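You operate a simulated robot arm through the tools that you are given. There is no shell and no other tool.

You are at the controls of a simulated robot arm. One attempt, no reset.

Task
Wind the empty bobbin full on the winder peg, then switch off.
Fine: bobbin on before the motor goes on; leave it on that peg; leave the other bobbins alone.
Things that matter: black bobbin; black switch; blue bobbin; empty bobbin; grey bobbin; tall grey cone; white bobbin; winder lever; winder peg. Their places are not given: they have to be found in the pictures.

Only the result counts: the job must be done as asked and must still hold three seconds after the hand-in. Knocking over, shifting, dropping, spilling or breaking anything else fails it.

Robot
A 6-joint arm with a two-finger gripper, fixed in place. Base frame: the origin is at the foot of the arm, x ahead of it, y to its left, z up. Units: mm, rad, N and s.
With the tool pointing down near the work surface it reaches from about 360 to 860 mm from the base axis. Its first joint turns from -2.897 to 2.897 rad. Payload 2.45 kg.
The tool frame sits at the grasp point between the pads (the TCP): z along the fingers, y along the line on which they close. The tips reach 20 mm beyond it. Largest opening 140 mm; the body of the gripper starts 168 mm behind the TCP.
Orientation is told as [roll, pitch, yaw] about the base's x, y, z axes, in that order, counted from this pose: with the fingers straight down and closing along the base's y, the tool's x points along the base's -x, its y along +y and its z along -z.

Tools
- The arm moves only by the tool play_rows. Its argument "targets" is a list of rows, each a list of 3 entries, a list of its own where there are three numbers: the shift along the tool's x, y, z in mm, then the turn, a rotation vector about the tool's x, y, z in rad, then the gripper command, from -1 (fully open) to 1 (shut), values between in proportion. In form: [[[x, y, z], [ax, ay, az], fingers], ...]. A call has 1 to 20 rows; each row shifts and turns the commanded pose from where the row before left it, along the tool's axes as they then stand. Each row takes 0.2 s and may step no farther than 50 mm and 0.15 rad from the row before; otherwise, or with a gripper value out of range, the whole call is refused. Where a pose cannot be reached the arm comes as near as it can. A force on the tool above 40 N (or 10 N above the force at the start of the call, whichever is more), or a blocked arm, ends the call early, and 0.2 s more pass. The fingers move at their own pace (about 45 mm/s each) and stop on an object; they squeeze with about 29 N. The grip force told is the motor's: it shows also when the fingers shut on nothing. Time passes only in rows, and 0.2 s behind the last, so rows that do not move let the fingers close. It gives the time, the measured TCP pose, the force on the tool (base axes), the opening and the grip force at its end, in the units of the frame above (readings bear some noise), with the torque about the TCP (base axes, N m) and any sound that the robot's microphone picked up, and new pictures: "views" is both (left out), scene, wrist or none.
- Cameras (640 x 400 px; columns grow to the right, rows downward): "scene" is fixed at [51.3, 497.8, 1670.6]; the picture's right is [-0.48, -0.88, 0.00], its down [-0.46, 0.25, -0.85] and it looks along [0.75, -0.41, -0.52] (base axes); focal length 309 px, centre (320, 200). "wrist" rides on the gripper at [78, 11, -209] in the tool frame; the picture's right is [-0.14, 0.99, 0.00], its down [-0.92, -0.13, -0.37] and it looks along [-0.37, -0.05, 0.93] (tool axes); focal length 280 px, centre (320, 200).
- raise_lower(by): slides the trunk up (or, below 0, down) by that many mm; the arm rides with it, the base frame stays. It gives what a move gives, with no picture.
- measure_at(camera, pixels): for up to 12 pixels [column, row] of the newest picture of that camera ("zoom" is the newest enlarged one), the place [x, y, z] in the base frame of the surface seen there, good to about 3 mm. No time passes.
- enlarge(camera, box): a new picture of the part [left, top, right, bottom] of that camera's present view, enlarged. No time passes.
- close_job(): hands the job in; it is judged then, once.

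Open the gripper and draw the arm clear of the work before you hand the job in, unless the task says otherwise.

The tools are called after ">>>" by a JSON object that holds its "name" and its "arguments". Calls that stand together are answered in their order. play_rows: Moves the arm, as the interface text tells. Its arguments: {"type":"object","properties":{"targets":{"type":"array"},"views":{"type":"string","enum":["both","scene","wrist","none"]}},"required":["targets"]} The other tools are called the same way: raise_lower (by) slides the trunk up or down; measure_at (camera, pixels) gives the place of the surface under pixels of a picture; enlarge (camera, box) takes an enlarged picture of a part of a camera's view; close_job () hands the job in.

At the start:

```text
t: 0.0
tool_pos: [553.9, -180.5, 1446.1]
tcp_rot: [-0.001, 0.001, -0.001]
wrist_force: [0.7, 0.4, 0.7]
wrist_torque: [0.01, -0.01, -0.04]
grip_width: 139.9
gripper_force: 0.2
trunk travel left (down, up): [-175.0, 55.0]
```

scene: 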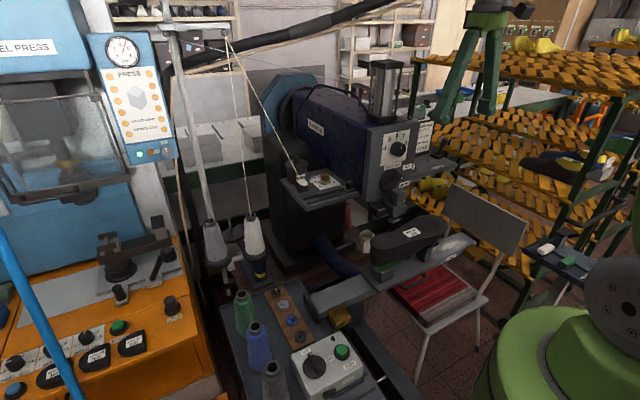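
wrist: 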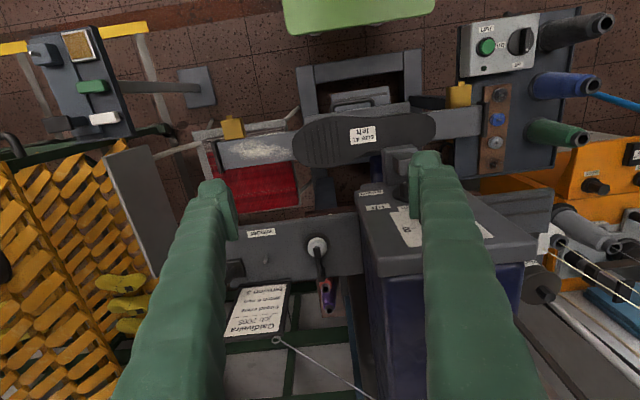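

The scene shows a sewing/shoe machine in the middle with a bobbin plate near (325,180) and other items around. I enlarge several regions to find the bobbins, switch, winder peg and lever.

>>> {"name": "enlarge", "arguments": {"camera": "scene", "box": [250, 140, 410, 240]}}

>>> {"name": "enlarge", "arguments": {"camera": "scene", "box": [200, 260, 400, 400]}}

>>> {"name": "enlarge", "arguments": {"camera": "wrist", "box": [440, 0, 640, 200]}}

>>> {"name": "enlarge", "arguments": {"camera": "scene", "box": [480, 220, 640, 320]}}

```text
4.00 times, centred on (330, 190) of scene
```

zoom: 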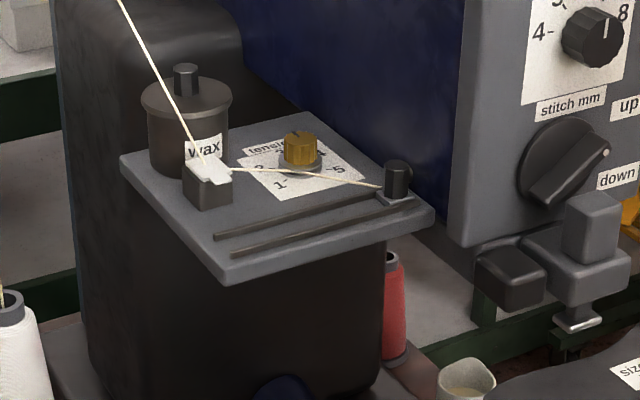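

```text
2.86 times, centred on (300, 330) of scene
```

zoom: 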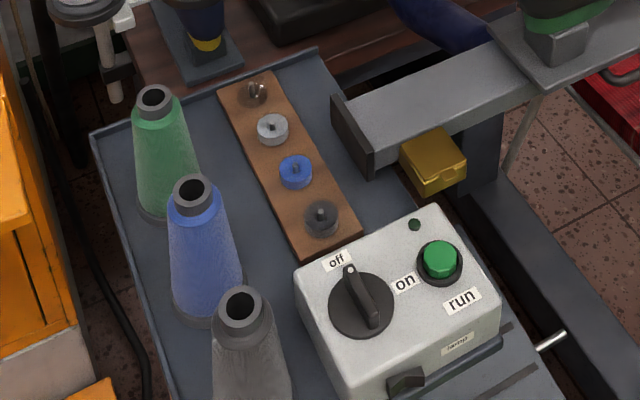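

```text
2.00 times, centred on (540, 100) of wrist
```

zoom: 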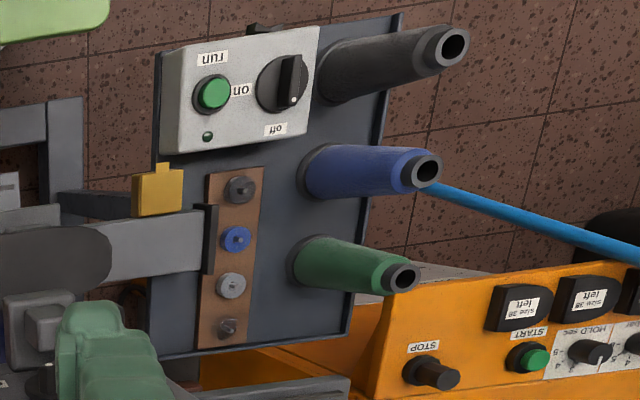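

```text
4.00 times, centred on (560, 270) of scene
```

zoom: 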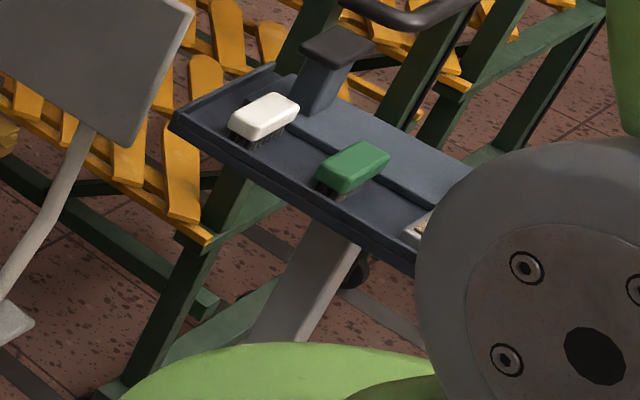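

The bobbin board is at scene around (285,305), with the control box at (325,370). I zoom in closer to tell the bobbins apart and look for the winder.

>>> {"name": "enlarge", "arguments": {"camera": "scene", "box": [260, 275, 340, 355]}}

>>> {"name": "enlarge", "arguments": {"camera": "scene", "box": [190, 210, 290, 290]}}

>>> {"name": "enlarge", "arguments": {"camera": "scene", "box": [280, 330, 400, 400]}}

>>> {"name": "enlarge", "arguments": {"camera": "wrist", "box": [450, 0, 550, 100]}}

>>> {"name": "enlarge", "arguments": {"camera": "wrist", "box": [470, 70, 540, 180]}}

>>> {"name": "enlarge", "arguments": {"camera": "wrist", "box": [500, 180, 640, 320]}}

>>> {"name": "enlarge", "arguments": {"camera": "wrist", "box": [220, 180, 380, 320]}}

>>> {"name": "enlarge", "arguments": {"camera": "scene", "box": [340, 120, 480, 260]}}

```text
5.00 times, centred on (300, 315) of scene
```

zoom: 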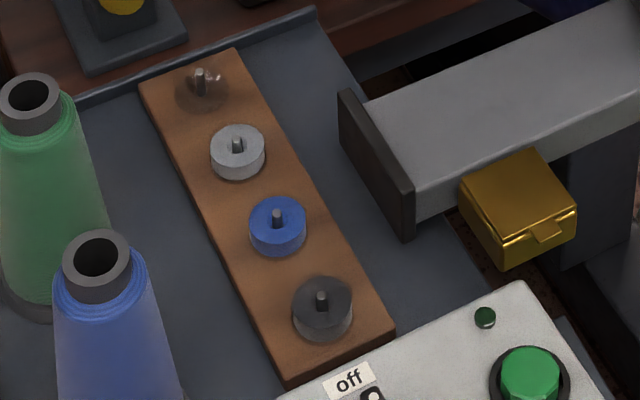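

```text
5.00 times, centred on (240, 250) of scene
```

zoom: 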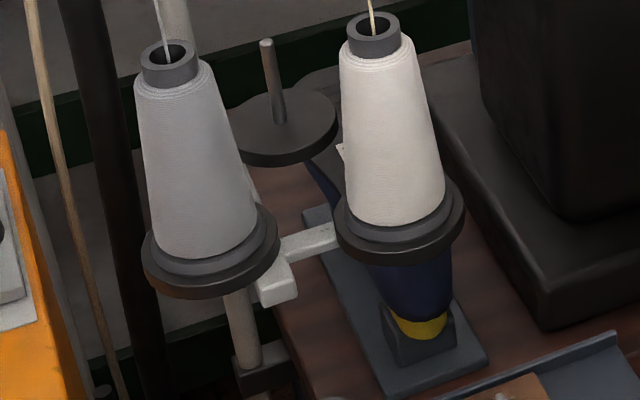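

```text
5.33 times, centred on (340, 365) of scene
```

zoom: 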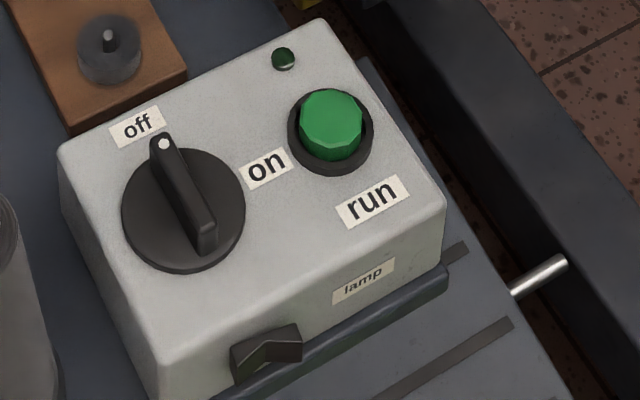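

```text
4.00 times, centred on (500, 50) of wrist
```

zoom: 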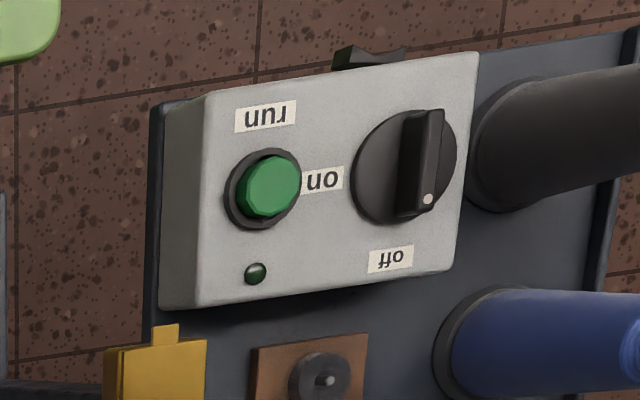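

```text
3.64 times, centred on (505, 125) of wrist
```

zoom: 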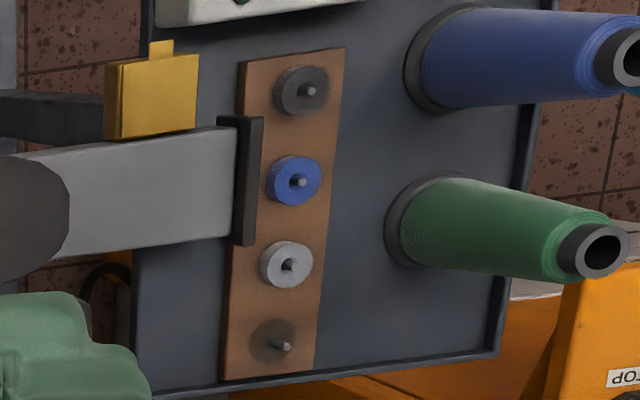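

```text
2.86 times, centred on (570, 250) of wrist
```

zoom: 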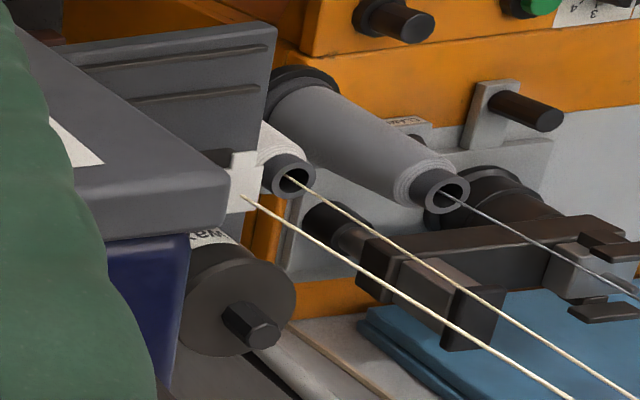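

```text
2.86 times, centred on (300, 250) of wrist
```

zoom: 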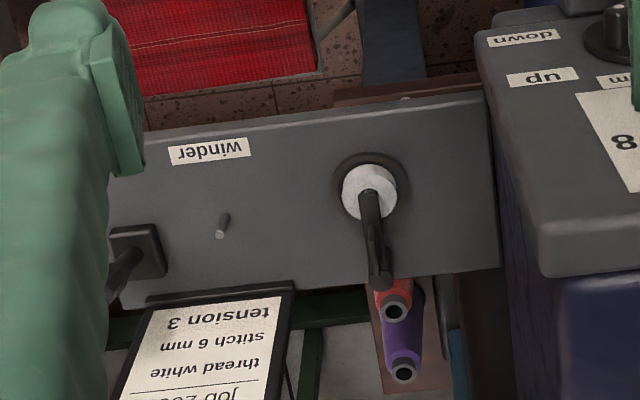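

```text
2.86 times, centred on (410, 190) of scene
```

zoom: 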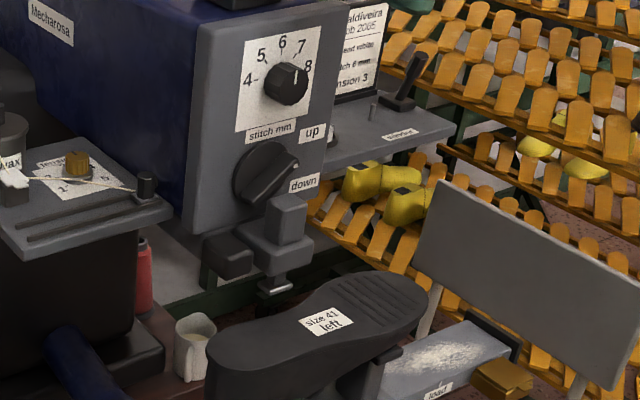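

The winder shelf is visible in the wrist view: label at (261,232), small peg near (266,257), lever at left (232,270), plus a white knob at (317,245). I measure these and the board points.

>>> {"name": "measure_at", "arguments": {"camera": "wrist", "pixels": [[276, 258], [275, 262], [261, 233], [245, 273], [255, 268], [317, 243], [315, 250], [327, 285], [237, 272], [231, 270], [300, 270], [345, 240]]}}

>>> {"name": "measure_at", "arguments": {"camera": "scene", "pixels": [[285, 292], [285, 290], [289, 304], [295, 317], [304, 331], [299, 335], [277, 298], [329, 371], [318, 366], [342, 352], [331, 396], [271, 368]]}}

>>> {"name": "enlarge", "arguments": {"camera": "wrist", "box": [225, 220, 345, 320]}}

>>> {"name": "enlarge", "arguments": {"camera": "scene", "box": [440, 135, 500, 185]}}

>>> {"name": "enlarge", "arguments": {"camera": "scene", "box": [440, 120, 520, 180]}}

>>> {"name": "enlarge", "arguments": {"camera": "scene", "box": [420, 130, 510, 200]}}

```text
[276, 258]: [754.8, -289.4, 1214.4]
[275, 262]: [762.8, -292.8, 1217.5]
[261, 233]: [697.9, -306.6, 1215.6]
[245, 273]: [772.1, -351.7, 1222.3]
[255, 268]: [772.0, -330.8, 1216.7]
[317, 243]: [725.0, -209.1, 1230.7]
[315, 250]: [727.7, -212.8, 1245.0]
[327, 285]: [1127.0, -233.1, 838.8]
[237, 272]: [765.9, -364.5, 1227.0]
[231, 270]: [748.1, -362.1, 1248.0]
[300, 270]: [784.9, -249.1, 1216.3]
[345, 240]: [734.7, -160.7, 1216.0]
```

```text
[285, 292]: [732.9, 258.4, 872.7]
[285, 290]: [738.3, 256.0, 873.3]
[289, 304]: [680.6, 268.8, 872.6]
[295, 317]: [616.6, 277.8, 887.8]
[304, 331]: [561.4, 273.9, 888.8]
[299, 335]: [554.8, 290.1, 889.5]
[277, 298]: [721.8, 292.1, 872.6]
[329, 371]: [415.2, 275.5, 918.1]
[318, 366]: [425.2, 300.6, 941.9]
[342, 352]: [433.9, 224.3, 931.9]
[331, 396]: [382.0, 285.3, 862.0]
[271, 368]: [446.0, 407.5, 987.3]
```

```text
4.00 times, centred on (285, 270) of wrist
```

zoom: 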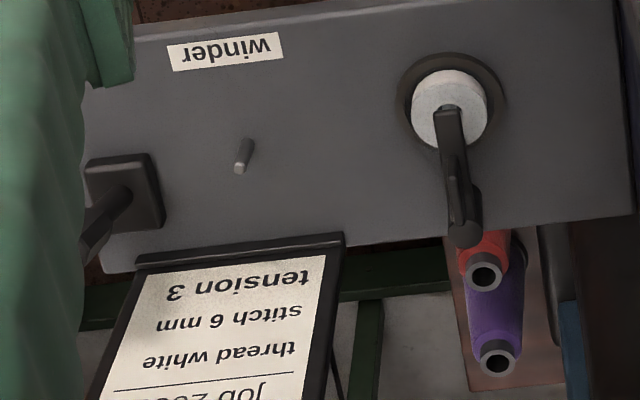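

```text
8.00 times, centred on (470, 160) of scene
```

zoom: 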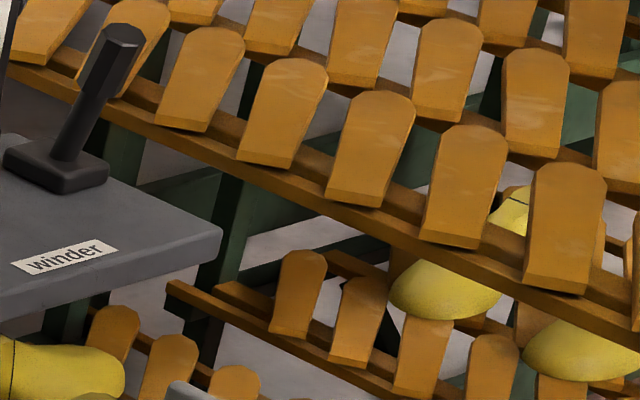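

```text
6.67 times, centred on (480, 150) of scene
```

zoom: 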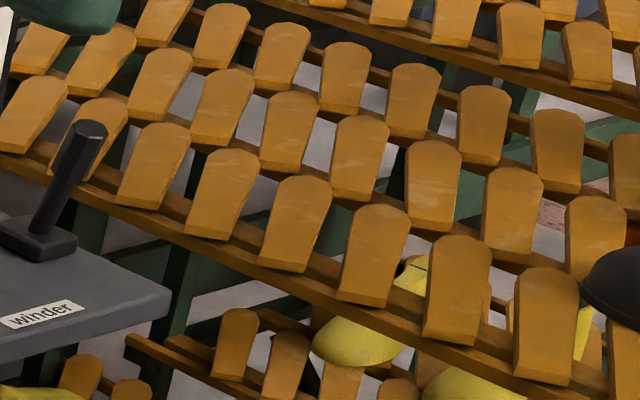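

```text
5.71 times, centred on (465, 165) of scene
```

zoom: 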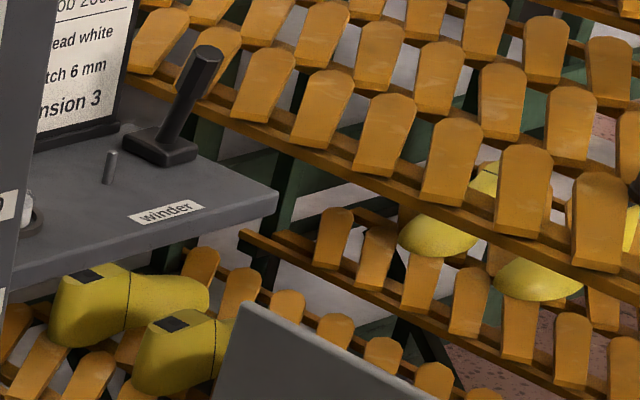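

I re-take the zooms one at a time so I can measure in the zoom picture directly; first the winder shelf in the wrist view.

>>> {"name": "enlarge", "arguments": {"camera": "wrist", "box": [225, 220, 345, 320]}}

>>> {"name": "measure_at", "arguments": {"camera": "zoom", "pixels": [[240, 169], [250, 145], [243, 158], [225, 52], [260, 180], [150, 170], [95, 235], [110, 215], [445, 85], [450, 130], [465, 235], [485, 70]]}}

>>> {"name": "enlarge", "arguments": {"camera": "scene", "box": [260, 275, 340, 355]}}

>>> {"name": "measure_at", "arguments": {"camera": "zoom", "pixels": [[201, 76], [200, 90], [215, 95], [188, 95], [202, 108], [237, 145], [225, 150], [277, 215], [265, 225], [321, 297], [310, 312], [180, 130]]}}

```text
4.00 times, centred on (285, 270) of wrist
```

zoom: 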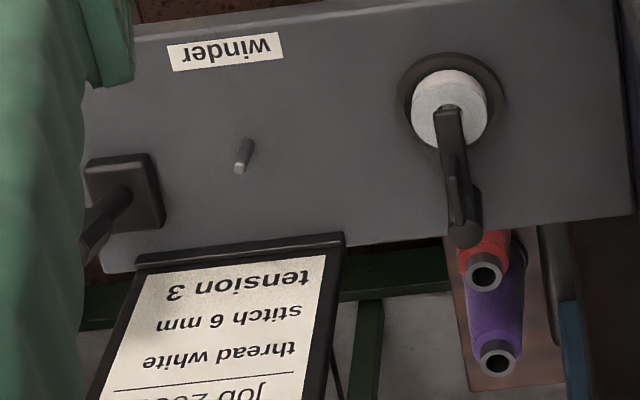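

```text
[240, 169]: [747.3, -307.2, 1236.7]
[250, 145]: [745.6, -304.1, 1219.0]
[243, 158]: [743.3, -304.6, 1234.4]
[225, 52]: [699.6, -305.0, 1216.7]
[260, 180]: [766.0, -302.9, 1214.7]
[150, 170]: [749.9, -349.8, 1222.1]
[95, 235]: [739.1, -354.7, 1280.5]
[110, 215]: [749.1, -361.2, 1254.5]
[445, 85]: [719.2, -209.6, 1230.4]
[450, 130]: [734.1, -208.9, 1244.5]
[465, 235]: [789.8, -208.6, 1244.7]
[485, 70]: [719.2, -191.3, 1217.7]
```

```text
5.00 times, centred on (300, 315) of scene
```

zoom: 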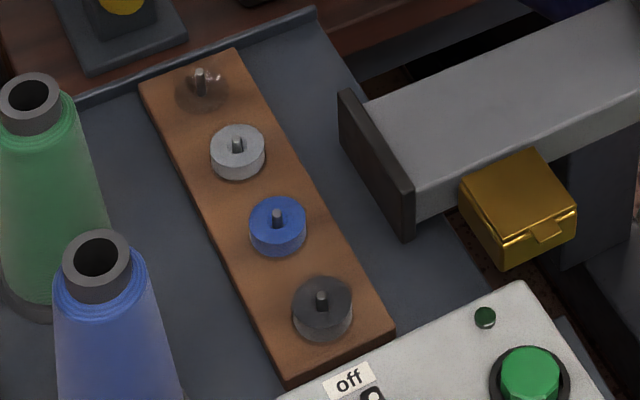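

```text
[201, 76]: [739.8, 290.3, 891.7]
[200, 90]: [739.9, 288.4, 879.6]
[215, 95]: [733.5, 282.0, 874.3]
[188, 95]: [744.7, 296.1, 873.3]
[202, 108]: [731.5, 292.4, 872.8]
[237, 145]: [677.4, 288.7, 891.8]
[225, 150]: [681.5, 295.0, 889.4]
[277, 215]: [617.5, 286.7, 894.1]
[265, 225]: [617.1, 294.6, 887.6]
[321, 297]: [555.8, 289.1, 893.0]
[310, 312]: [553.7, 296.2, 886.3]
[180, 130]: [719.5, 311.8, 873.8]
```

The far peg at (739,290,~875-892) seems to hold a clear empty bobbin; the winder peg stands at about (745,-306), with the lever at (750,-355). I measure the obstacles around: thread, cones, machine head, arm.

>>> {"name": "measure_at", "arguments": {"camera": "scene", "pixels": [[211, 224], [252, 217], [228, 45], [265, 115], [302, 178], [238, 60], [245, 150], [290, 183], [350, 185], [300, 90], [380, 125], [385, 65]]}}

>>> {"name": "measure_at", "arguments": {"camera": "scene", "pixels": [[315, 300], [330, 312], [345, 320], [410, 230], [500, 215], [460, 190], [244, 297], [255, 325], [372, 238], [435, 245], [340, 205], [505, 60]]}}

>>> {"name": "enlarge", "arguments": {"camera": "scene", "box": [262, 280, 294, 300]}}

```text
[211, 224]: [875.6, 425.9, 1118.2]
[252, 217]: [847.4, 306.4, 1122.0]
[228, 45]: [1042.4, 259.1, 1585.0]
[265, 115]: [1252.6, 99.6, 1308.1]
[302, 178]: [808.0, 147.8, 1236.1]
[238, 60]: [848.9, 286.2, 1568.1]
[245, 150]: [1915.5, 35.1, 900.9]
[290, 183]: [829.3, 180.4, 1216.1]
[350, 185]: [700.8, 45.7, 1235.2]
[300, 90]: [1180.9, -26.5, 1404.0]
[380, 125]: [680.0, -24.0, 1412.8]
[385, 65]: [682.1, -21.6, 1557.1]
```

```text
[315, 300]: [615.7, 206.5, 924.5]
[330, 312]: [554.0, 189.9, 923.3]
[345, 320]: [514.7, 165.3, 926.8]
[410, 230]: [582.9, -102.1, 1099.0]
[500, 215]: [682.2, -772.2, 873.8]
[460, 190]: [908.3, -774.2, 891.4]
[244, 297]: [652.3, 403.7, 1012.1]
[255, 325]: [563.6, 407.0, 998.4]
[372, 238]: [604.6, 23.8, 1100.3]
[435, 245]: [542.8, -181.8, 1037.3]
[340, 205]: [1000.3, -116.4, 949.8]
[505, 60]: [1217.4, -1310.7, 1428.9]
```

```text
16.00 times, centred on (278, 290) of scene
```

zoom: 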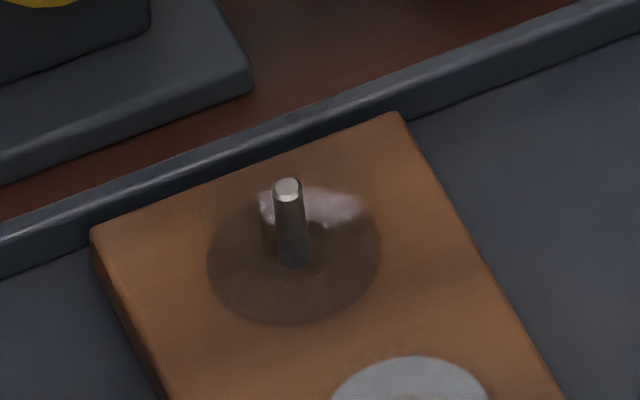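

The far peg holds a clear, empty bobbin (highlight at about scene (279,290)), and the winder peg and lever are on the shelf beyond the machine head. I move the hand above the winder shelf for a closer look.

>>> {"name": "play_rows", "arguments": {"targets": [[[-31.5, -28.5, 11.5], [0, 0, 0], -1], [[-31.5, -28.5, 11.5], [0, 0, 0], -1], [[-31.5, -28.5, 11.5], [0, 0, 0], -1], [[-31.5, -28.5, 11.5], [0, 0, 0], -1], [[0, 0, 0], [0, 0, 0], -1]], "views": "both"}}

```text
t: 1.2
tool_pos: [682.2, -295.5, 1400.4]
tcp_rot: [0.0, -0.001, 0.0]
wrist_force: [-0.4, 1.2, -0.2]
wrist_torque: [-0.06, -0.05, -0.01]
grip_width: 139.9
gripper_force: 0.0
trunk travel left (down, up): [-175.0, 55.0]
```

scene: 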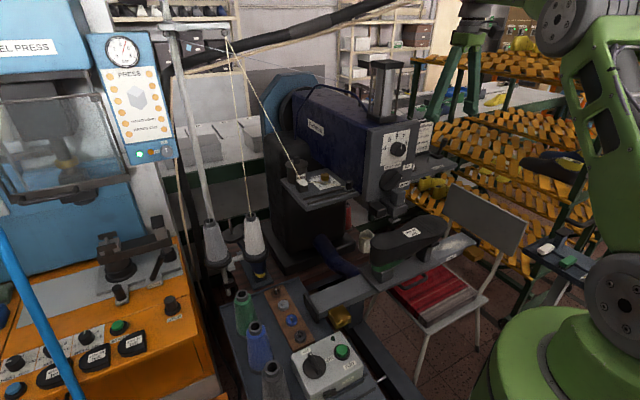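
wrist: 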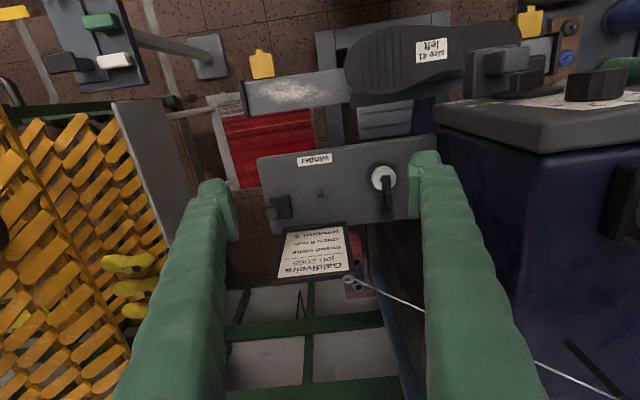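

The winder shelf is now between the fingers at wrist (265-415,140-225). I zoom in on it.

>>> {"name": "enlarge", "arguments": {"camera": "wrist", "box": [250, 135, 410, 235]}}

>>> {"name": "measure_at", "arguments": {"camera": "zoom", "pixels": [[282, 228], [282, 240], [120, 275], [95, 285], [80, 300], [135, 255], [255, 95], [525, 165], [540, 290], [280, 200], [300, 350], [570, 170]]}}

```text
4.00 times, centred on (330, 185) of wrist
```

zoom: 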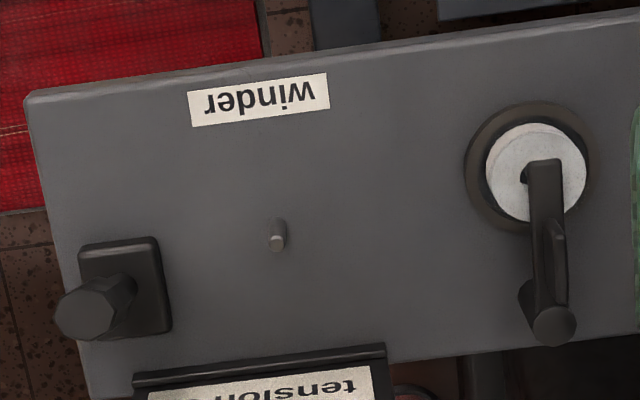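

```text
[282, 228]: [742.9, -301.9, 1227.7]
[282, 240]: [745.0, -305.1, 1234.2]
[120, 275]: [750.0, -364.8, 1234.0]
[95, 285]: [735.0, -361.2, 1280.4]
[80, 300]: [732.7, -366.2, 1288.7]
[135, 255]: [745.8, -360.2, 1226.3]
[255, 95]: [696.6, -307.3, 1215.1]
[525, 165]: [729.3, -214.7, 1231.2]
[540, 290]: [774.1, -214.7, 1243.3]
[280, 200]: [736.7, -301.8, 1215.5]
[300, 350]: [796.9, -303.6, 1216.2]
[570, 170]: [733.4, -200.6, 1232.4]
```

I take a tighter zoom on the peg and lever for precise locations and to read how the lever leans.

>>> {"name": "enlarge", "arguments": {"camera": "wrist", "box": [255, 175, 335, 225]}}

>>> {"name": "measure_at", "arguments": {"camera": "zoom", "pixels": [[255, 202], [265, 290], [268, 265], [275, 290], [278, 262], [270, 275], [45, 320], [60, 330], [100, 310], [60, 230], [180, 200], [230, 400]]}}

```text
8.00 times, centred on (295, 200) of wrist
```

zoom: 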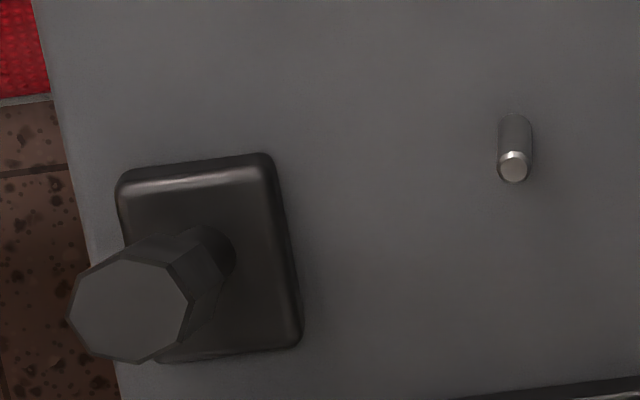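

```text
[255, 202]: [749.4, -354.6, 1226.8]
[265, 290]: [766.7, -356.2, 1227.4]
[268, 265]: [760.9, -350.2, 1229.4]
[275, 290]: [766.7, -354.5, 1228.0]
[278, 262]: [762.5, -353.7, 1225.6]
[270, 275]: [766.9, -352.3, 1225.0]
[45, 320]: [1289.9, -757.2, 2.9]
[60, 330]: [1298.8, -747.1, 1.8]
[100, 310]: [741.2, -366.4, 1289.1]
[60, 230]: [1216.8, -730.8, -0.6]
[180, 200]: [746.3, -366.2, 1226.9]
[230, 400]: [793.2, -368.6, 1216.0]
```

>>> {"name": "measure_at", "arguments": {"camera": "zoom", "pixels": [[513, 167], [510, 163], [517, 170], [515, 164], [515, 120], [515, 100], [130, 300], [90, 290], [160, 310], [120, 340], [210, 240], [260, 170]]}}

>>> {"name": "enlarge", "arguments": {"camera": "scene", "box": [430, 135, 490, 175]}}

```text
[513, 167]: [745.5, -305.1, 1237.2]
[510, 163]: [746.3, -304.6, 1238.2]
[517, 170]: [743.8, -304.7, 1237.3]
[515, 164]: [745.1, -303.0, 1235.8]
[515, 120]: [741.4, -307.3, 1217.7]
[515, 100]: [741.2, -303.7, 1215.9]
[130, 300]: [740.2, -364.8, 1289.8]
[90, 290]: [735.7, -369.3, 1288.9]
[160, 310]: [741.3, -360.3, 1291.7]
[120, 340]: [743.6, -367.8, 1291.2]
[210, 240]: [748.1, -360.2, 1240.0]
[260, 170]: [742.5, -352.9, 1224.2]
```

```text
10.00 times, centred on (460, 155) of scene
```

zoom: 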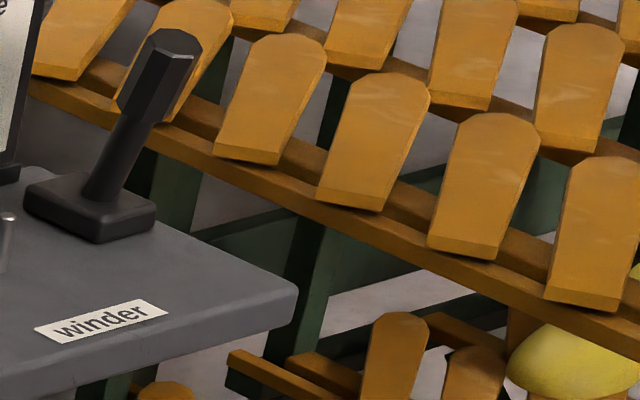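

The peg top sits at about (745,-304.5,1237), and the lever stem leans toward the robot with its top at about (740,-365,1290). Now I draw back and swing in front of the machine over to the bobbin board.

>>> {"name": "play_rows", "arguments": {"targets": [[[50, 0, 0], [0, 0, 0], -1], [[50, 0, 0], [0, 0, 0], -1], [[50, 0, 0], [0, 0, 0], -1], [[50, 0, 0], [0, 0, 0], -1], [[0, 48, 0], [0, 0, 0], -1], [[0, 48, 0], [0, 0, 0], -1], [[0, 48, 0], [0, 0, 0], -1], [[0, 48, 0], [0, 0, 0], -1], [[0, 48, 0], [0, 0, 0], -1], [[0, 48, 0], [0, 0, 0], -1], [[0, 48, 0], [0, 0, 0], -1], [[0, 48, 0], [0, 0, 0], -1], [[0, 48, 0], [0, 0, 0], -1], [[0, 48, 0], [0, 0, 0], -1], [[0, 48, 0], [0, 0, 0], -1], [[0, 48, 0], [0, 0, 0], -1], [[0, 0, 0], [0, 0, 0], -1]], "views": "both"}}

```text
t: 4.8
tool_pos: [482.2, 282.7, 1402.3]
tcp_rot: [0.0, 0.001, -0.002]
wrist_force: [-0.1, 0.3, 0.0]
wrist_torque: [0.03, 0.0, 0.01]
grip_width: 140.3
gripper_force: 0.0
trunk travel left (down, up): [-175.0, 55.0]
```

scene: 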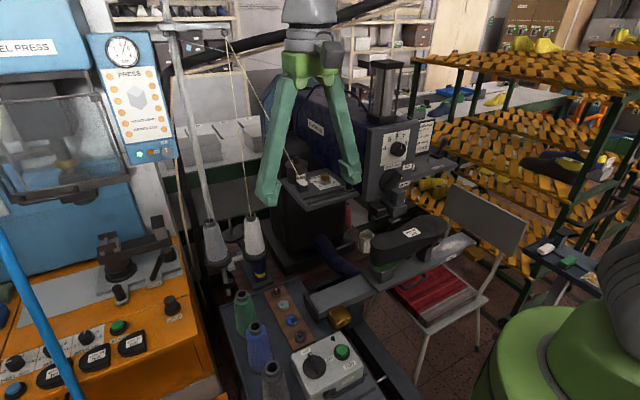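
wrist: 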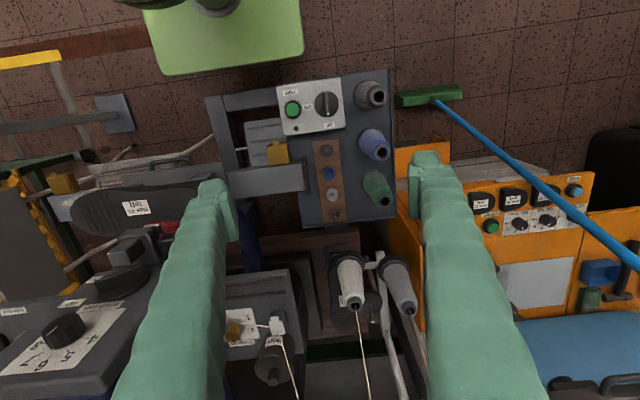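

The board is in the wrist view at columns 315-345, rows 140-220. I zoom in to measure the bobbins and the switch from above.

>>> {"name": "enlarge", "arguments": {"camera": "wrist", "box": [290, 135, 370, 225]}}

>>> {"name": "measure_at", "arguments": {"camera": "zoom", "pixels": [[337, 356], [330, 250], [318, 160], [306, 65], [345, 362], [335, 330], [320, 240], [330, 230]]}}

>>> {"name": "enlarge", "arguments": {"camera": "wrist", "box": [270, 70, 400, 150]}}

>>> {"name": "measure_at", "arguments": {"camera": "zoom", "pixels": [[280, 175], [215, 190], [280, 145], [280, 200], [300, 220], [260, 170], [255, 110], [310, 135], [400, 120], [405, 90], [230, 80], [150, 180]]}}

```text
4.44 times, centred on (330, 180) of wrist
```

zoom: 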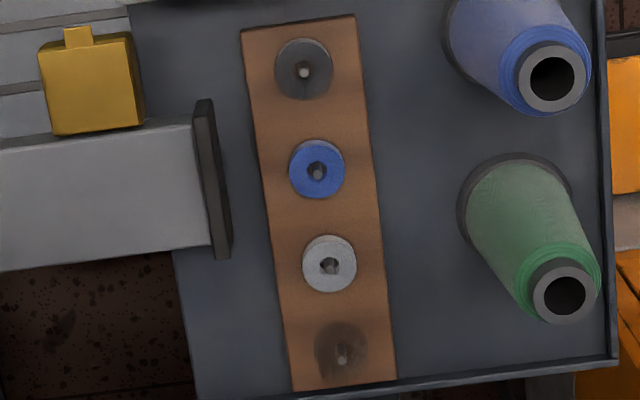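

```text
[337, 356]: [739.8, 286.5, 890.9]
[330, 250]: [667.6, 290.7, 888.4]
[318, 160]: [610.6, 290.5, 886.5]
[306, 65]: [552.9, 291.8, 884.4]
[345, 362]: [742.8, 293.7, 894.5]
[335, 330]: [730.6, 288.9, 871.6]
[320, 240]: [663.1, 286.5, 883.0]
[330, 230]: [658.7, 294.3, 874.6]
```

```text
4.92 times, centred on (335, 110) of wrist
```

zoom: 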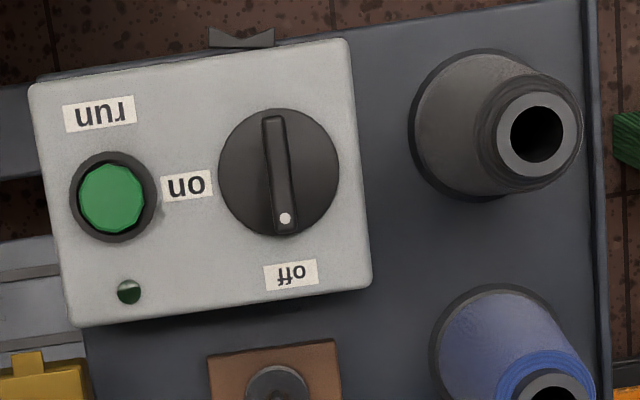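

```text
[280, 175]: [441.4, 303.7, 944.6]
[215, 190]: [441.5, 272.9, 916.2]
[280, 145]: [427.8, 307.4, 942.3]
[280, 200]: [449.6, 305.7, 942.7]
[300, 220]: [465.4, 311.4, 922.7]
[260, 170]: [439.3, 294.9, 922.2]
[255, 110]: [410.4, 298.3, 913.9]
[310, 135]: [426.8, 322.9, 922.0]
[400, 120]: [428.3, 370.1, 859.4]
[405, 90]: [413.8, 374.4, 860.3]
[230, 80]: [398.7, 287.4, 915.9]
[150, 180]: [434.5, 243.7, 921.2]
```

The board's clear bobbin centre is near (740,290), and the rotary switch bar is centred near (437,306) with its top at z≈943. I lower the hand to a closer viewpoint with the fingers half open.

>>> {"name": "play_rows", "arguments": {"targets": [[[-21, 1, 37.5], [0, 0, 0], -0.1], [[-21, 1, 37.5], [0, 0, 0], -0.1], [[-21, 1, 37.5], [0, 0, 0], -0.1], [[-21, 1, 37.5], [0, 0, 0], -0.1], [[-21, 1, 37.5], [0, 0, 0], -0.1], [[-21, 1, 37.5], [0, 0, 0], -0.1], [[-21, 1, 37.5], [0, 0, 0], -0.1], [[-21, 1, 37.5], [0, 0, 0], -0.1], [[0, 0, 0], [0, 0, 0], -0.1]], "views": "both"}}

```text
t: 6.8
tool_pos: [649.3, 289.6, 1102.3]
tcp_rot: [-0.001, 0.002, -0.001]
wrist_force: [-0.3, 0.4, 0.4]
wrist_torque: [0.0, -0.07, -0.03]
grip_width: 76.9
gripper_force: 0.1
trunk travel left (down, up): [-175.0, 55.0]
```

scene: 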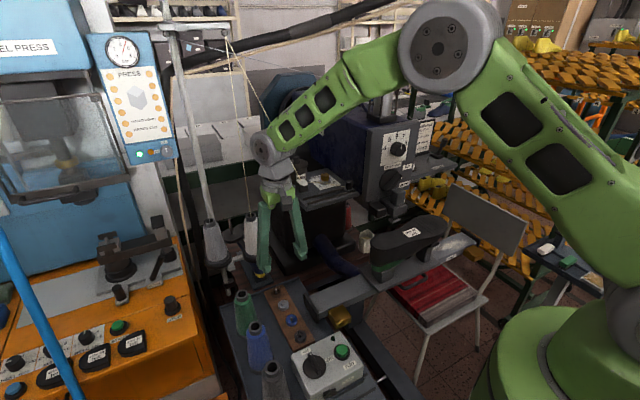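
wrist: 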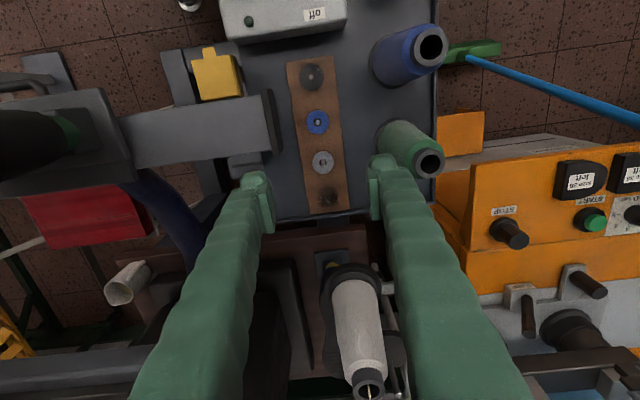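

The hand is above the board with the bobbins at wrist (327,195), (322,160), (317,122), (311,77). I zoom to fix the clear bobbin's place, and check the wrist's room relative to the thread and white cone.

>>> {"name": "enlarge", "arguments": {"camera": "wrist", "box": [280, 130, 370, 220]}}

>>> {"name": "measure_at", "arguments": {"camera": "zoom", "pixels": [[330, 290], [333, 297], [330, 283], [310, 285], [350, 285], [330, 270], [305, 110], [325, 115], [340, 150], [300, 350], [385, 330], [260, 330]]}}

>>> {"name": "measure_at", "arguments": {"camera": "scene", "pixels": [[262, 148], [252, 145], [275, 145], [280, 180], [253, 215], [247, 223], [245, 190], [262, 240]]}}

```text
4.44 times, centred on (325, 175) of wrist
```

zoom: 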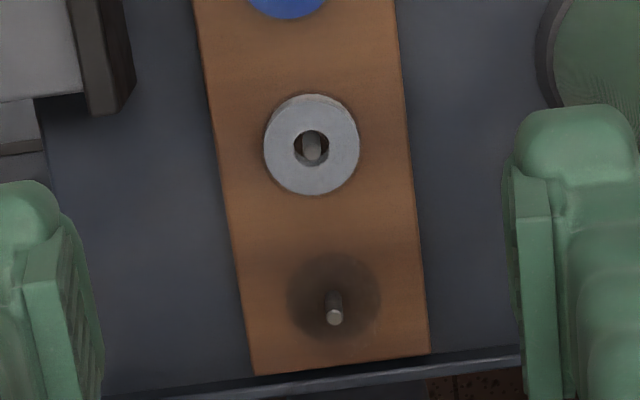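

```text
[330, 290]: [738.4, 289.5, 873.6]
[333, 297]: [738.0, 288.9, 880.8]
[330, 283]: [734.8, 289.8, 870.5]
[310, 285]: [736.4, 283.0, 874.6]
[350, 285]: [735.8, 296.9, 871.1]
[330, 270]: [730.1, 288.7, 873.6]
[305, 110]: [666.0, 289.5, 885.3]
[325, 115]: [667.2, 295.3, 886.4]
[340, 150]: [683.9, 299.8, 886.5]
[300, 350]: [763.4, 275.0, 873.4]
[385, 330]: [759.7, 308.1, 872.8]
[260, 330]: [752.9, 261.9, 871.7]
```

```text
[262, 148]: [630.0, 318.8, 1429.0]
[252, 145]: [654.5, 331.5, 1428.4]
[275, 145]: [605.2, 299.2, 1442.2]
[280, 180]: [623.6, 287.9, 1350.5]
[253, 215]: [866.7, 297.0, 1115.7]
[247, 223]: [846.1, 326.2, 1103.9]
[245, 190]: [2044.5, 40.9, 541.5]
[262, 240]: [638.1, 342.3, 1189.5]
```

The clear bobbin's peg is at about (738.5,289.3) and the board top at z≈873. I move over it and descend to just above the bobbin first, checking the view.

>>> {"name": "play_rows", "arguments": {"targets": [[[-44.6, 0, 0], [0, 0, 0], 0.1], [[-44.6, 0, 0], [0, 0, 0], 0.1], [[0, 0, 42], [0, 0, 0], 0.1], [[0, 0, 42], [0, 0, 0], 0.1], [[0, 0, 42], [0, 0, 0], 0.1], [[0, 0, 40], [0, 0, 0], 0.1], [[0, 0, 0], [0, 0, 0], 0.1]], "views": "both"}}

```text
t: 8.4
tool_pos: [738.5, 289.3, 933.4]
tcp_rot: [0.001, -0.001, 0.0]
wrist_force: [0.0, 0.4, -0.3]
wrist_torque: [0.01, -0.03, -0.01]
grip_width: 62.9
gripper_force: 0.0
trunk travel left (down, up): [-175.0, 55.0]
```

scene: 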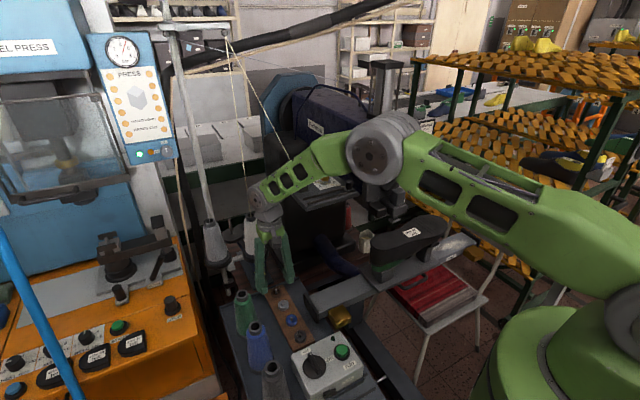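
wrist: 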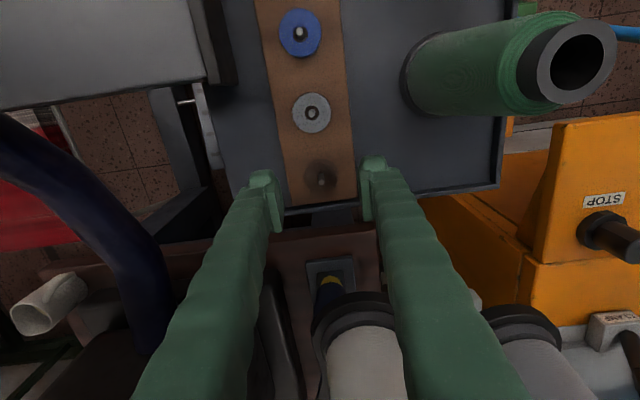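

Descended to z≈933 without contact; the clear bobbin is at wrist (321,180) between the fingers. I zoom in to check the alignment before going lower.

>>> {"name": "enlarge", "arguments": {"camera": "wrist", "box": [265, 140, 375, 220]}}

>>> {"name": "measure_at", "arguments": {"camera": "zoom", "pixels": [[320, 190], [330, 180], [322, 205], [300, 180], [345, 180], [320, 150], [260, 250], [380, 240], [180, 180], [415, 160]]}}

```text
5.00 times, centred on (320, 180) of wrist
```

zoom: 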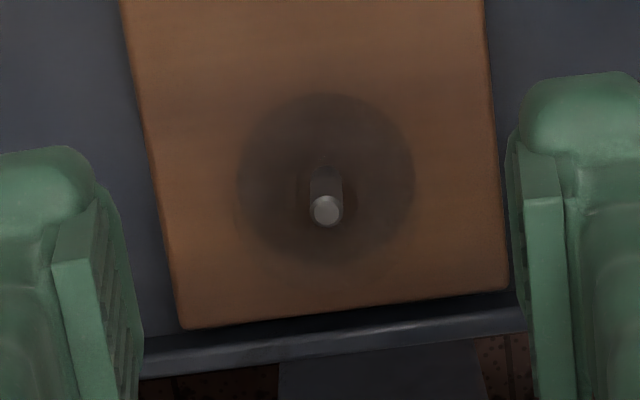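

```text
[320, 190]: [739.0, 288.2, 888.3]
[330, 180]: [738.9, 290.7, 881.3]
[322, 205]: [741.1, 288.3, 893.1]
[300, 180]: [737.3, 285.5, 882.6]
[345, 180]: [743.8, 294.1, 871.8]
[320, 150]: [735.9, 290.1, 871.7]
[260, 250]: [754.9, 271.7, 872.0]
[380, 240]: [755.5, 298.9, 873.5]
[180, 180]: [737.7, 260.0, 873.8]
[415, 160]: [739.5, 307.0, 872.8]
```

The bobbin is centred between the pads, with the board at z≈872.5. I descend so the tips sit about 3 mm above the board, then close on the bobbin.

>>> {"name": "play_rows", "arguments": {"targets": [[[0, 0, 14], [0, 0, 0], 0.1], [[0, 0, 14], [0, 0, 0], 0.1], [[0, 0, 9], [0, 0, 0], 0.1], [[0, 0, 0], [0, 0, 0], 0.1]], "views": "wrist"}}

```text
t: 9.4
tool_pos: [736.0, 289.2, 897.5]
tcp_rot: [0.0, 0.0, 0.001]
wrist_force: [0.0, 0.8, 0.1]
wrist_torque: [0.01, 0.02, -0.02]
grip_width: 63.2
gripper_force: 0.0
trunk travel left (down, up): [-175.0, 55.0]
```

wrist: 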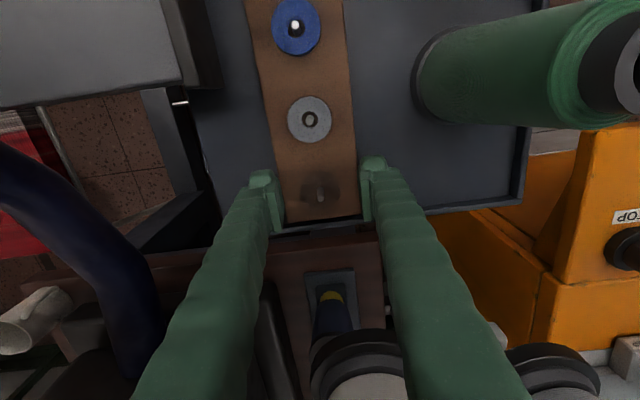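

The hand is at z≈897 with the bobbin between the pads; x reads 736, so I nudge 3 mm forward and close the fingers.

>>> {"name": "play_rows", "arguments": {"targets": [[[-1.5, 0, 0], [0, 0, 0], 0.1], [[0, 0, 0], [0, 0, 0], 0.1]], "views": "none"}}

>>> {"name": "play_rows", "arguments": {"targets": [[[0, 0, 0], [0, 0, 0], 1], [[0, 0, 0], [0, 0, 0], 1], [[0, 0, 0], [0, 0, 0], 1], [[0, 0, 0], [0, 0, 0], 1], [[0, 0, 0], [0, 0, 0], 1]], "views": "both"}}

```text
t: 10.0
tool_pos: [737.4, 289.8, 898.2]
tcp_rot: [0.0, 0.001, 0.001]
wrist_force: [-0.8, -0.4, 0.2]
wrist_torque: [0.01, 0.02, 0.02]
grip_width: 62.9
gripper_force: 0.1
trunk travel left (down, up): [-175.0, 55.0]
```

```text
t: 11.2
tool_pos: [738.4, 290.3, 898.1]
tcp_rot: [0.0, 0.001, -0.001]
wrist_force: [0.4, -0.3, 0.5]
wrist_torque: [-0.02, -0.01, -0.01]
grip_width: 33.5
gripper_force: 29.0
trunk travel left (down, up): [-175.0, 55.0]
```

scene: 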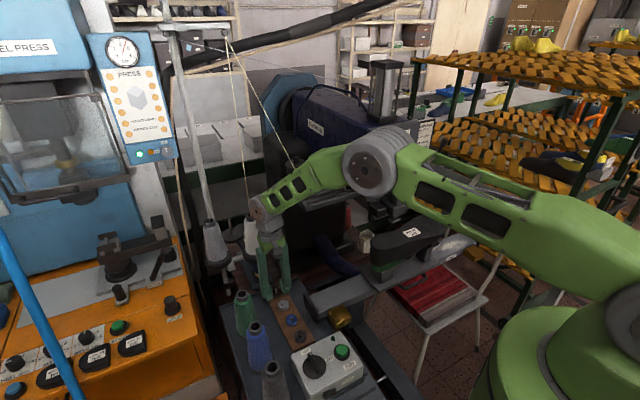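
wrist: 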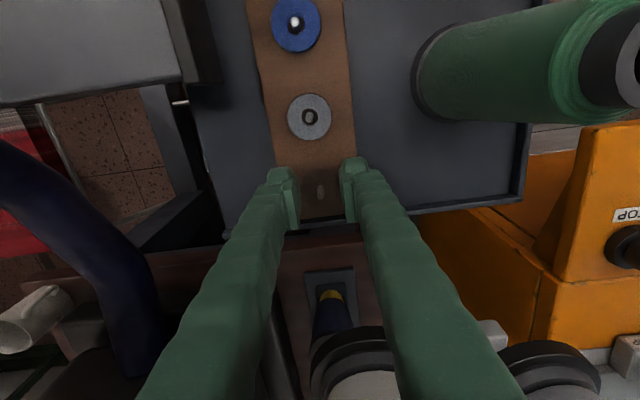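

The fingers stopped at 33.5 mm with 29 N, so the bobbin is held. I lift straight up off the peg and look.

>>> {"name": "play_rows", "arguments": {"targets": [[[0, 0, -10], [0, 0, 0], 1], [[0, 0, -15], [0, 0, 0], 1], [[0, 0, -25], [0, 0, 0], 1], [[0, 0, -30], [0, 0, 0], 1], [[0, 0, 0], [0, 0, 0], 1]], "views": "both"}}

>>> {"name": "enlarge", "arguments": {"camera": "wrist", "box": [265, 120, 375, 220]}}

```text
t: 12.4
tool_pos: [739.8, 288.4, 978.0]
tcp_rot: [0.001, 0.001, 0.001]
wrist_force: [0.1, 0.0, -1.1]
wrist_torque: [0.0, 0.01, -0.01]
grip_width: 33.0
gripper_force: 29.7
trunk travel left (down, up): [-175.0, 55.0]
```

scene: 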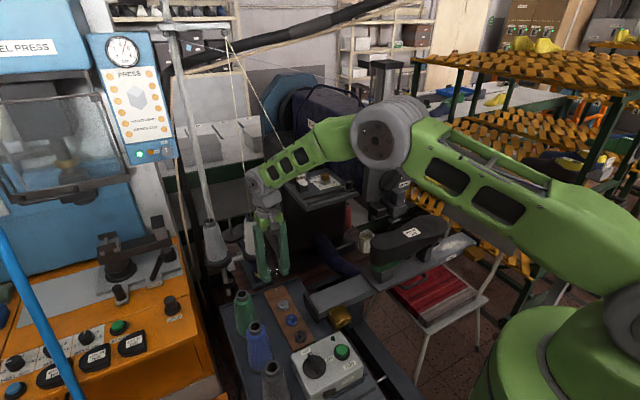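
wrist: 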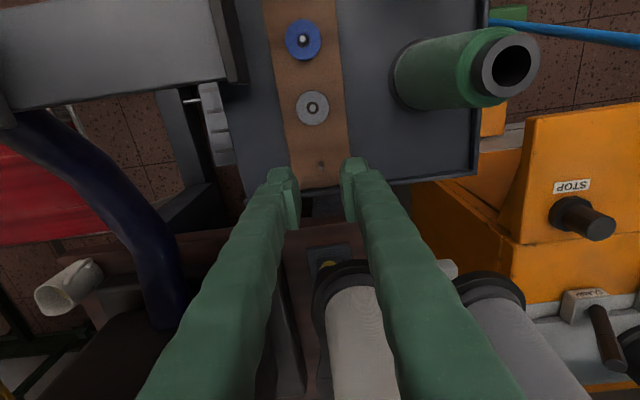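

```text
4.00 times, centred on (320, 170) of wrist
```

zoom: 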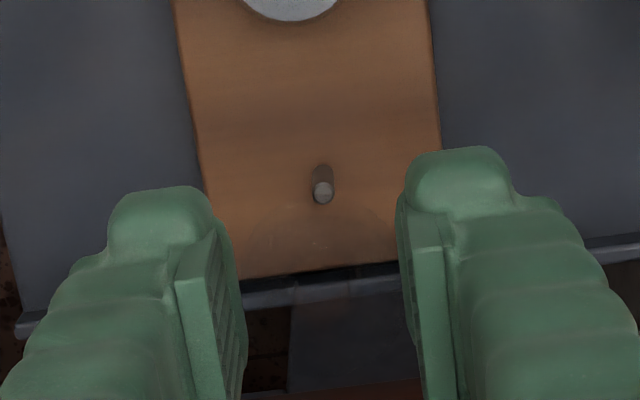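

The bobbin is held (33 mm, 29 N) and clear of the peg. I raise it and draw back to the open area in front of the machine, at z≈1330.

>>> {"name": "play_rows", "arguments": {"targets": [[[0, 0, -40], [0, 0, 0], 1], [[0, 0, -40], [0, 0, 0], 1], [[0, 0, -40], [0, 0, 0], 1], [[32.5, 0, -29], [0, 0, 0], 1], [[32.5, 0, -29], [0, 0, 0], 1], [[32.5, 0, -29], [0, 0, 0], 1], [[32.5, 0, -29], [0, 0, 0], 1], [[32.5, 0, -29], [0, 0, 0], 1], [[32.5, 0, -29], [0, 0, 0], 1], [[32.5, 0, -29], [0, 0, 0], 1], [[32.5, 0, -29], [0, 0, 0], 1], [[0, 0, 0], [0, 0, 0], 1]], "views": "both"}}

>>> {"name": "enlarge", "arguments": {"camera": "scene", "box": [400, 100, 480, 180]}}

```text
t: 15.0
tool_pos: [482.4, 290.1, 1327.4]
tcp_rot: [0.0, 0.002, 0.001]
wrist_force: [0.5, 0.4, -0.8]
wrist_torque: [-0.01, 0.04, 0.04]
grip_width: 33.0
gripper_force: 28.8
trunk travel left (down, up): [-175.0, 55.0]
```

scene: 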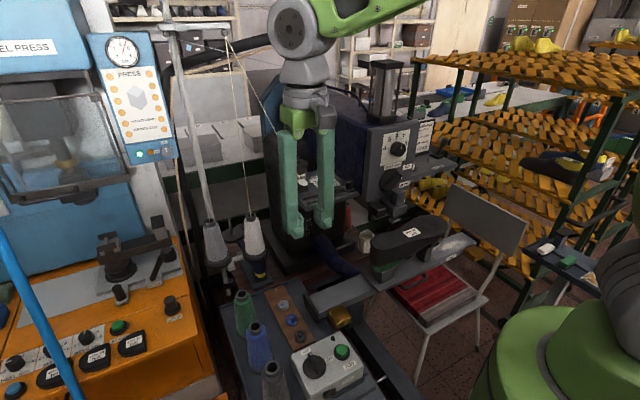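
wrist: 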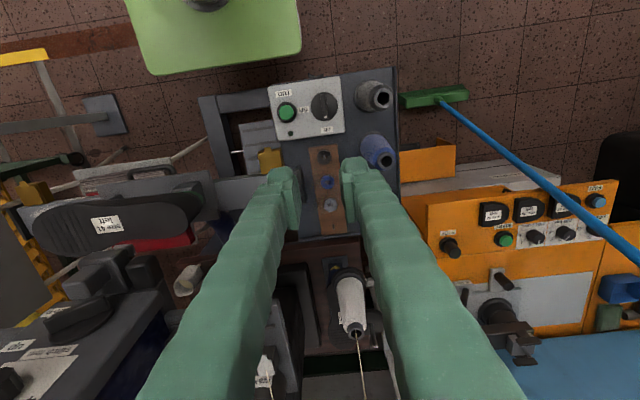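

```text
5.00 times, centred on (440, 140) of scene
```

zoom: 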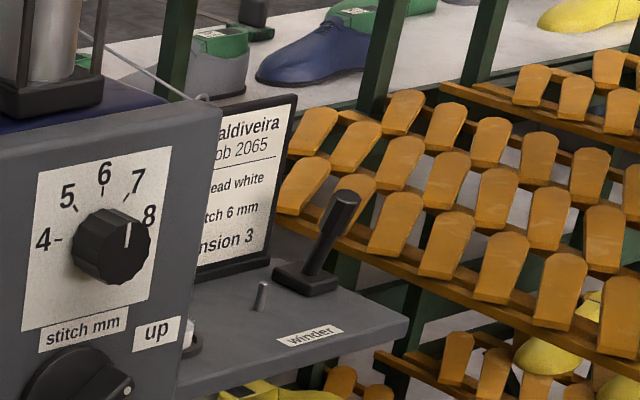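

The bobbin stays in grip. I measure the sign and shelf points in this zoom to plan clearance at the winder peg.

>>> {"name": "measure_at", "arguments": {"camera": "zoom", "pixels": [[245, 190], [255, 110], [240, 250], [262, 285], [290, 105], [320, 240], [345, 205], [300, 280], [330, 285], [320, 295], [275, 275], [60, 150]]}}

```text
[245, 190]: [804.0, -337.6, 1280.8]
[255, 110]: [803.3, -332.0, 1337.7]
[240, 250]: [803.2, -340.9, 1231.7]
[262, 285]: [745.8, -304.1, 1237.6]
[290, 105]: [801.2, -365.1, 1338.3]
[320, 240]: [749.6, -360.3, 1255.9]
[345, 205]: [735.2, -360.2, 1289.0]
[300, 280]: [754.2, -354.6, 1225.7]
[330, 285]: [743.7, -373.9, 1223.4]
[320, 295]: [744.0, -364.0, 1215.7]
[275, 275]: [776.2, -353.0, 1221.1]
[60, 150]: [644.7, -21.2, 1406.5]
```

The sign stands at x≈803 and the lever at y≈-360, so closing along x gives the best room at the peg. I rotate the hand a quarter turn here in the open and check the orientation.

>>> {"name": "play_rows", "arguments": {"targets": [[[0, 0, 0], [0, 0, -0.1428], 1], [[0, 0, 0], [0, 0, -0.1428], 1], [[0, 0, 0], [0, 0, -0.1428], 1], [[0, 0, 0], [0, 0, -0.1428], 1], [[0, 0, 0], [0, 0, -0.1428], 1], [[0, 0, 0], [0, 0, -0.1428], 1], [[0, 0, 0], [0, 0, -0.1428], 1], [[0, 0, 0], [0, 0, -0.1428], 1], [[0, 0, 0], [0, 0, -0.1428], 1], [[0, 0, 0], [0, 0, -0.1428], 1], [[0, 0, 0], [0, 0, -0.1428], 1], [[0, 0, 0], [0, 0, 0], 1]], "views": "both"}}

```text
t: 17.6
tool_pos: [478.5, 289.9, 1329.9]
tcp_rot: [0.0, 0.001, 1.573]
wrist_force: [-0.9, -0.1, -0.3]
wrist_torque: [0.0, 0.0, 0.01]
grip_width: 33.3
gripper_force: 29.0
trunk travel left (down, up): [-175.0, 55.0]
```

scene: 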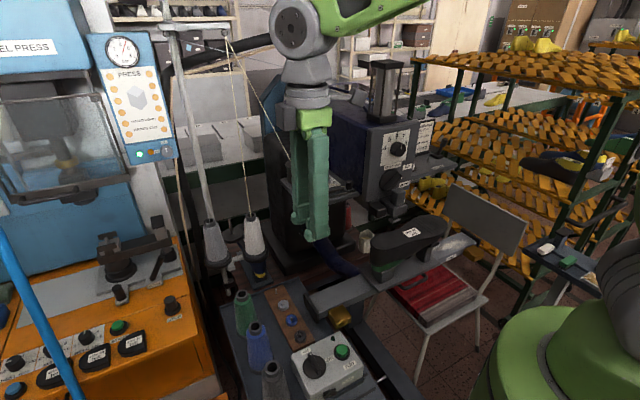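
wrist: 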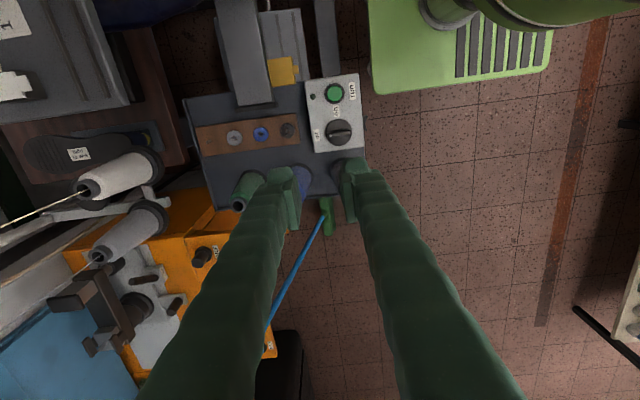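

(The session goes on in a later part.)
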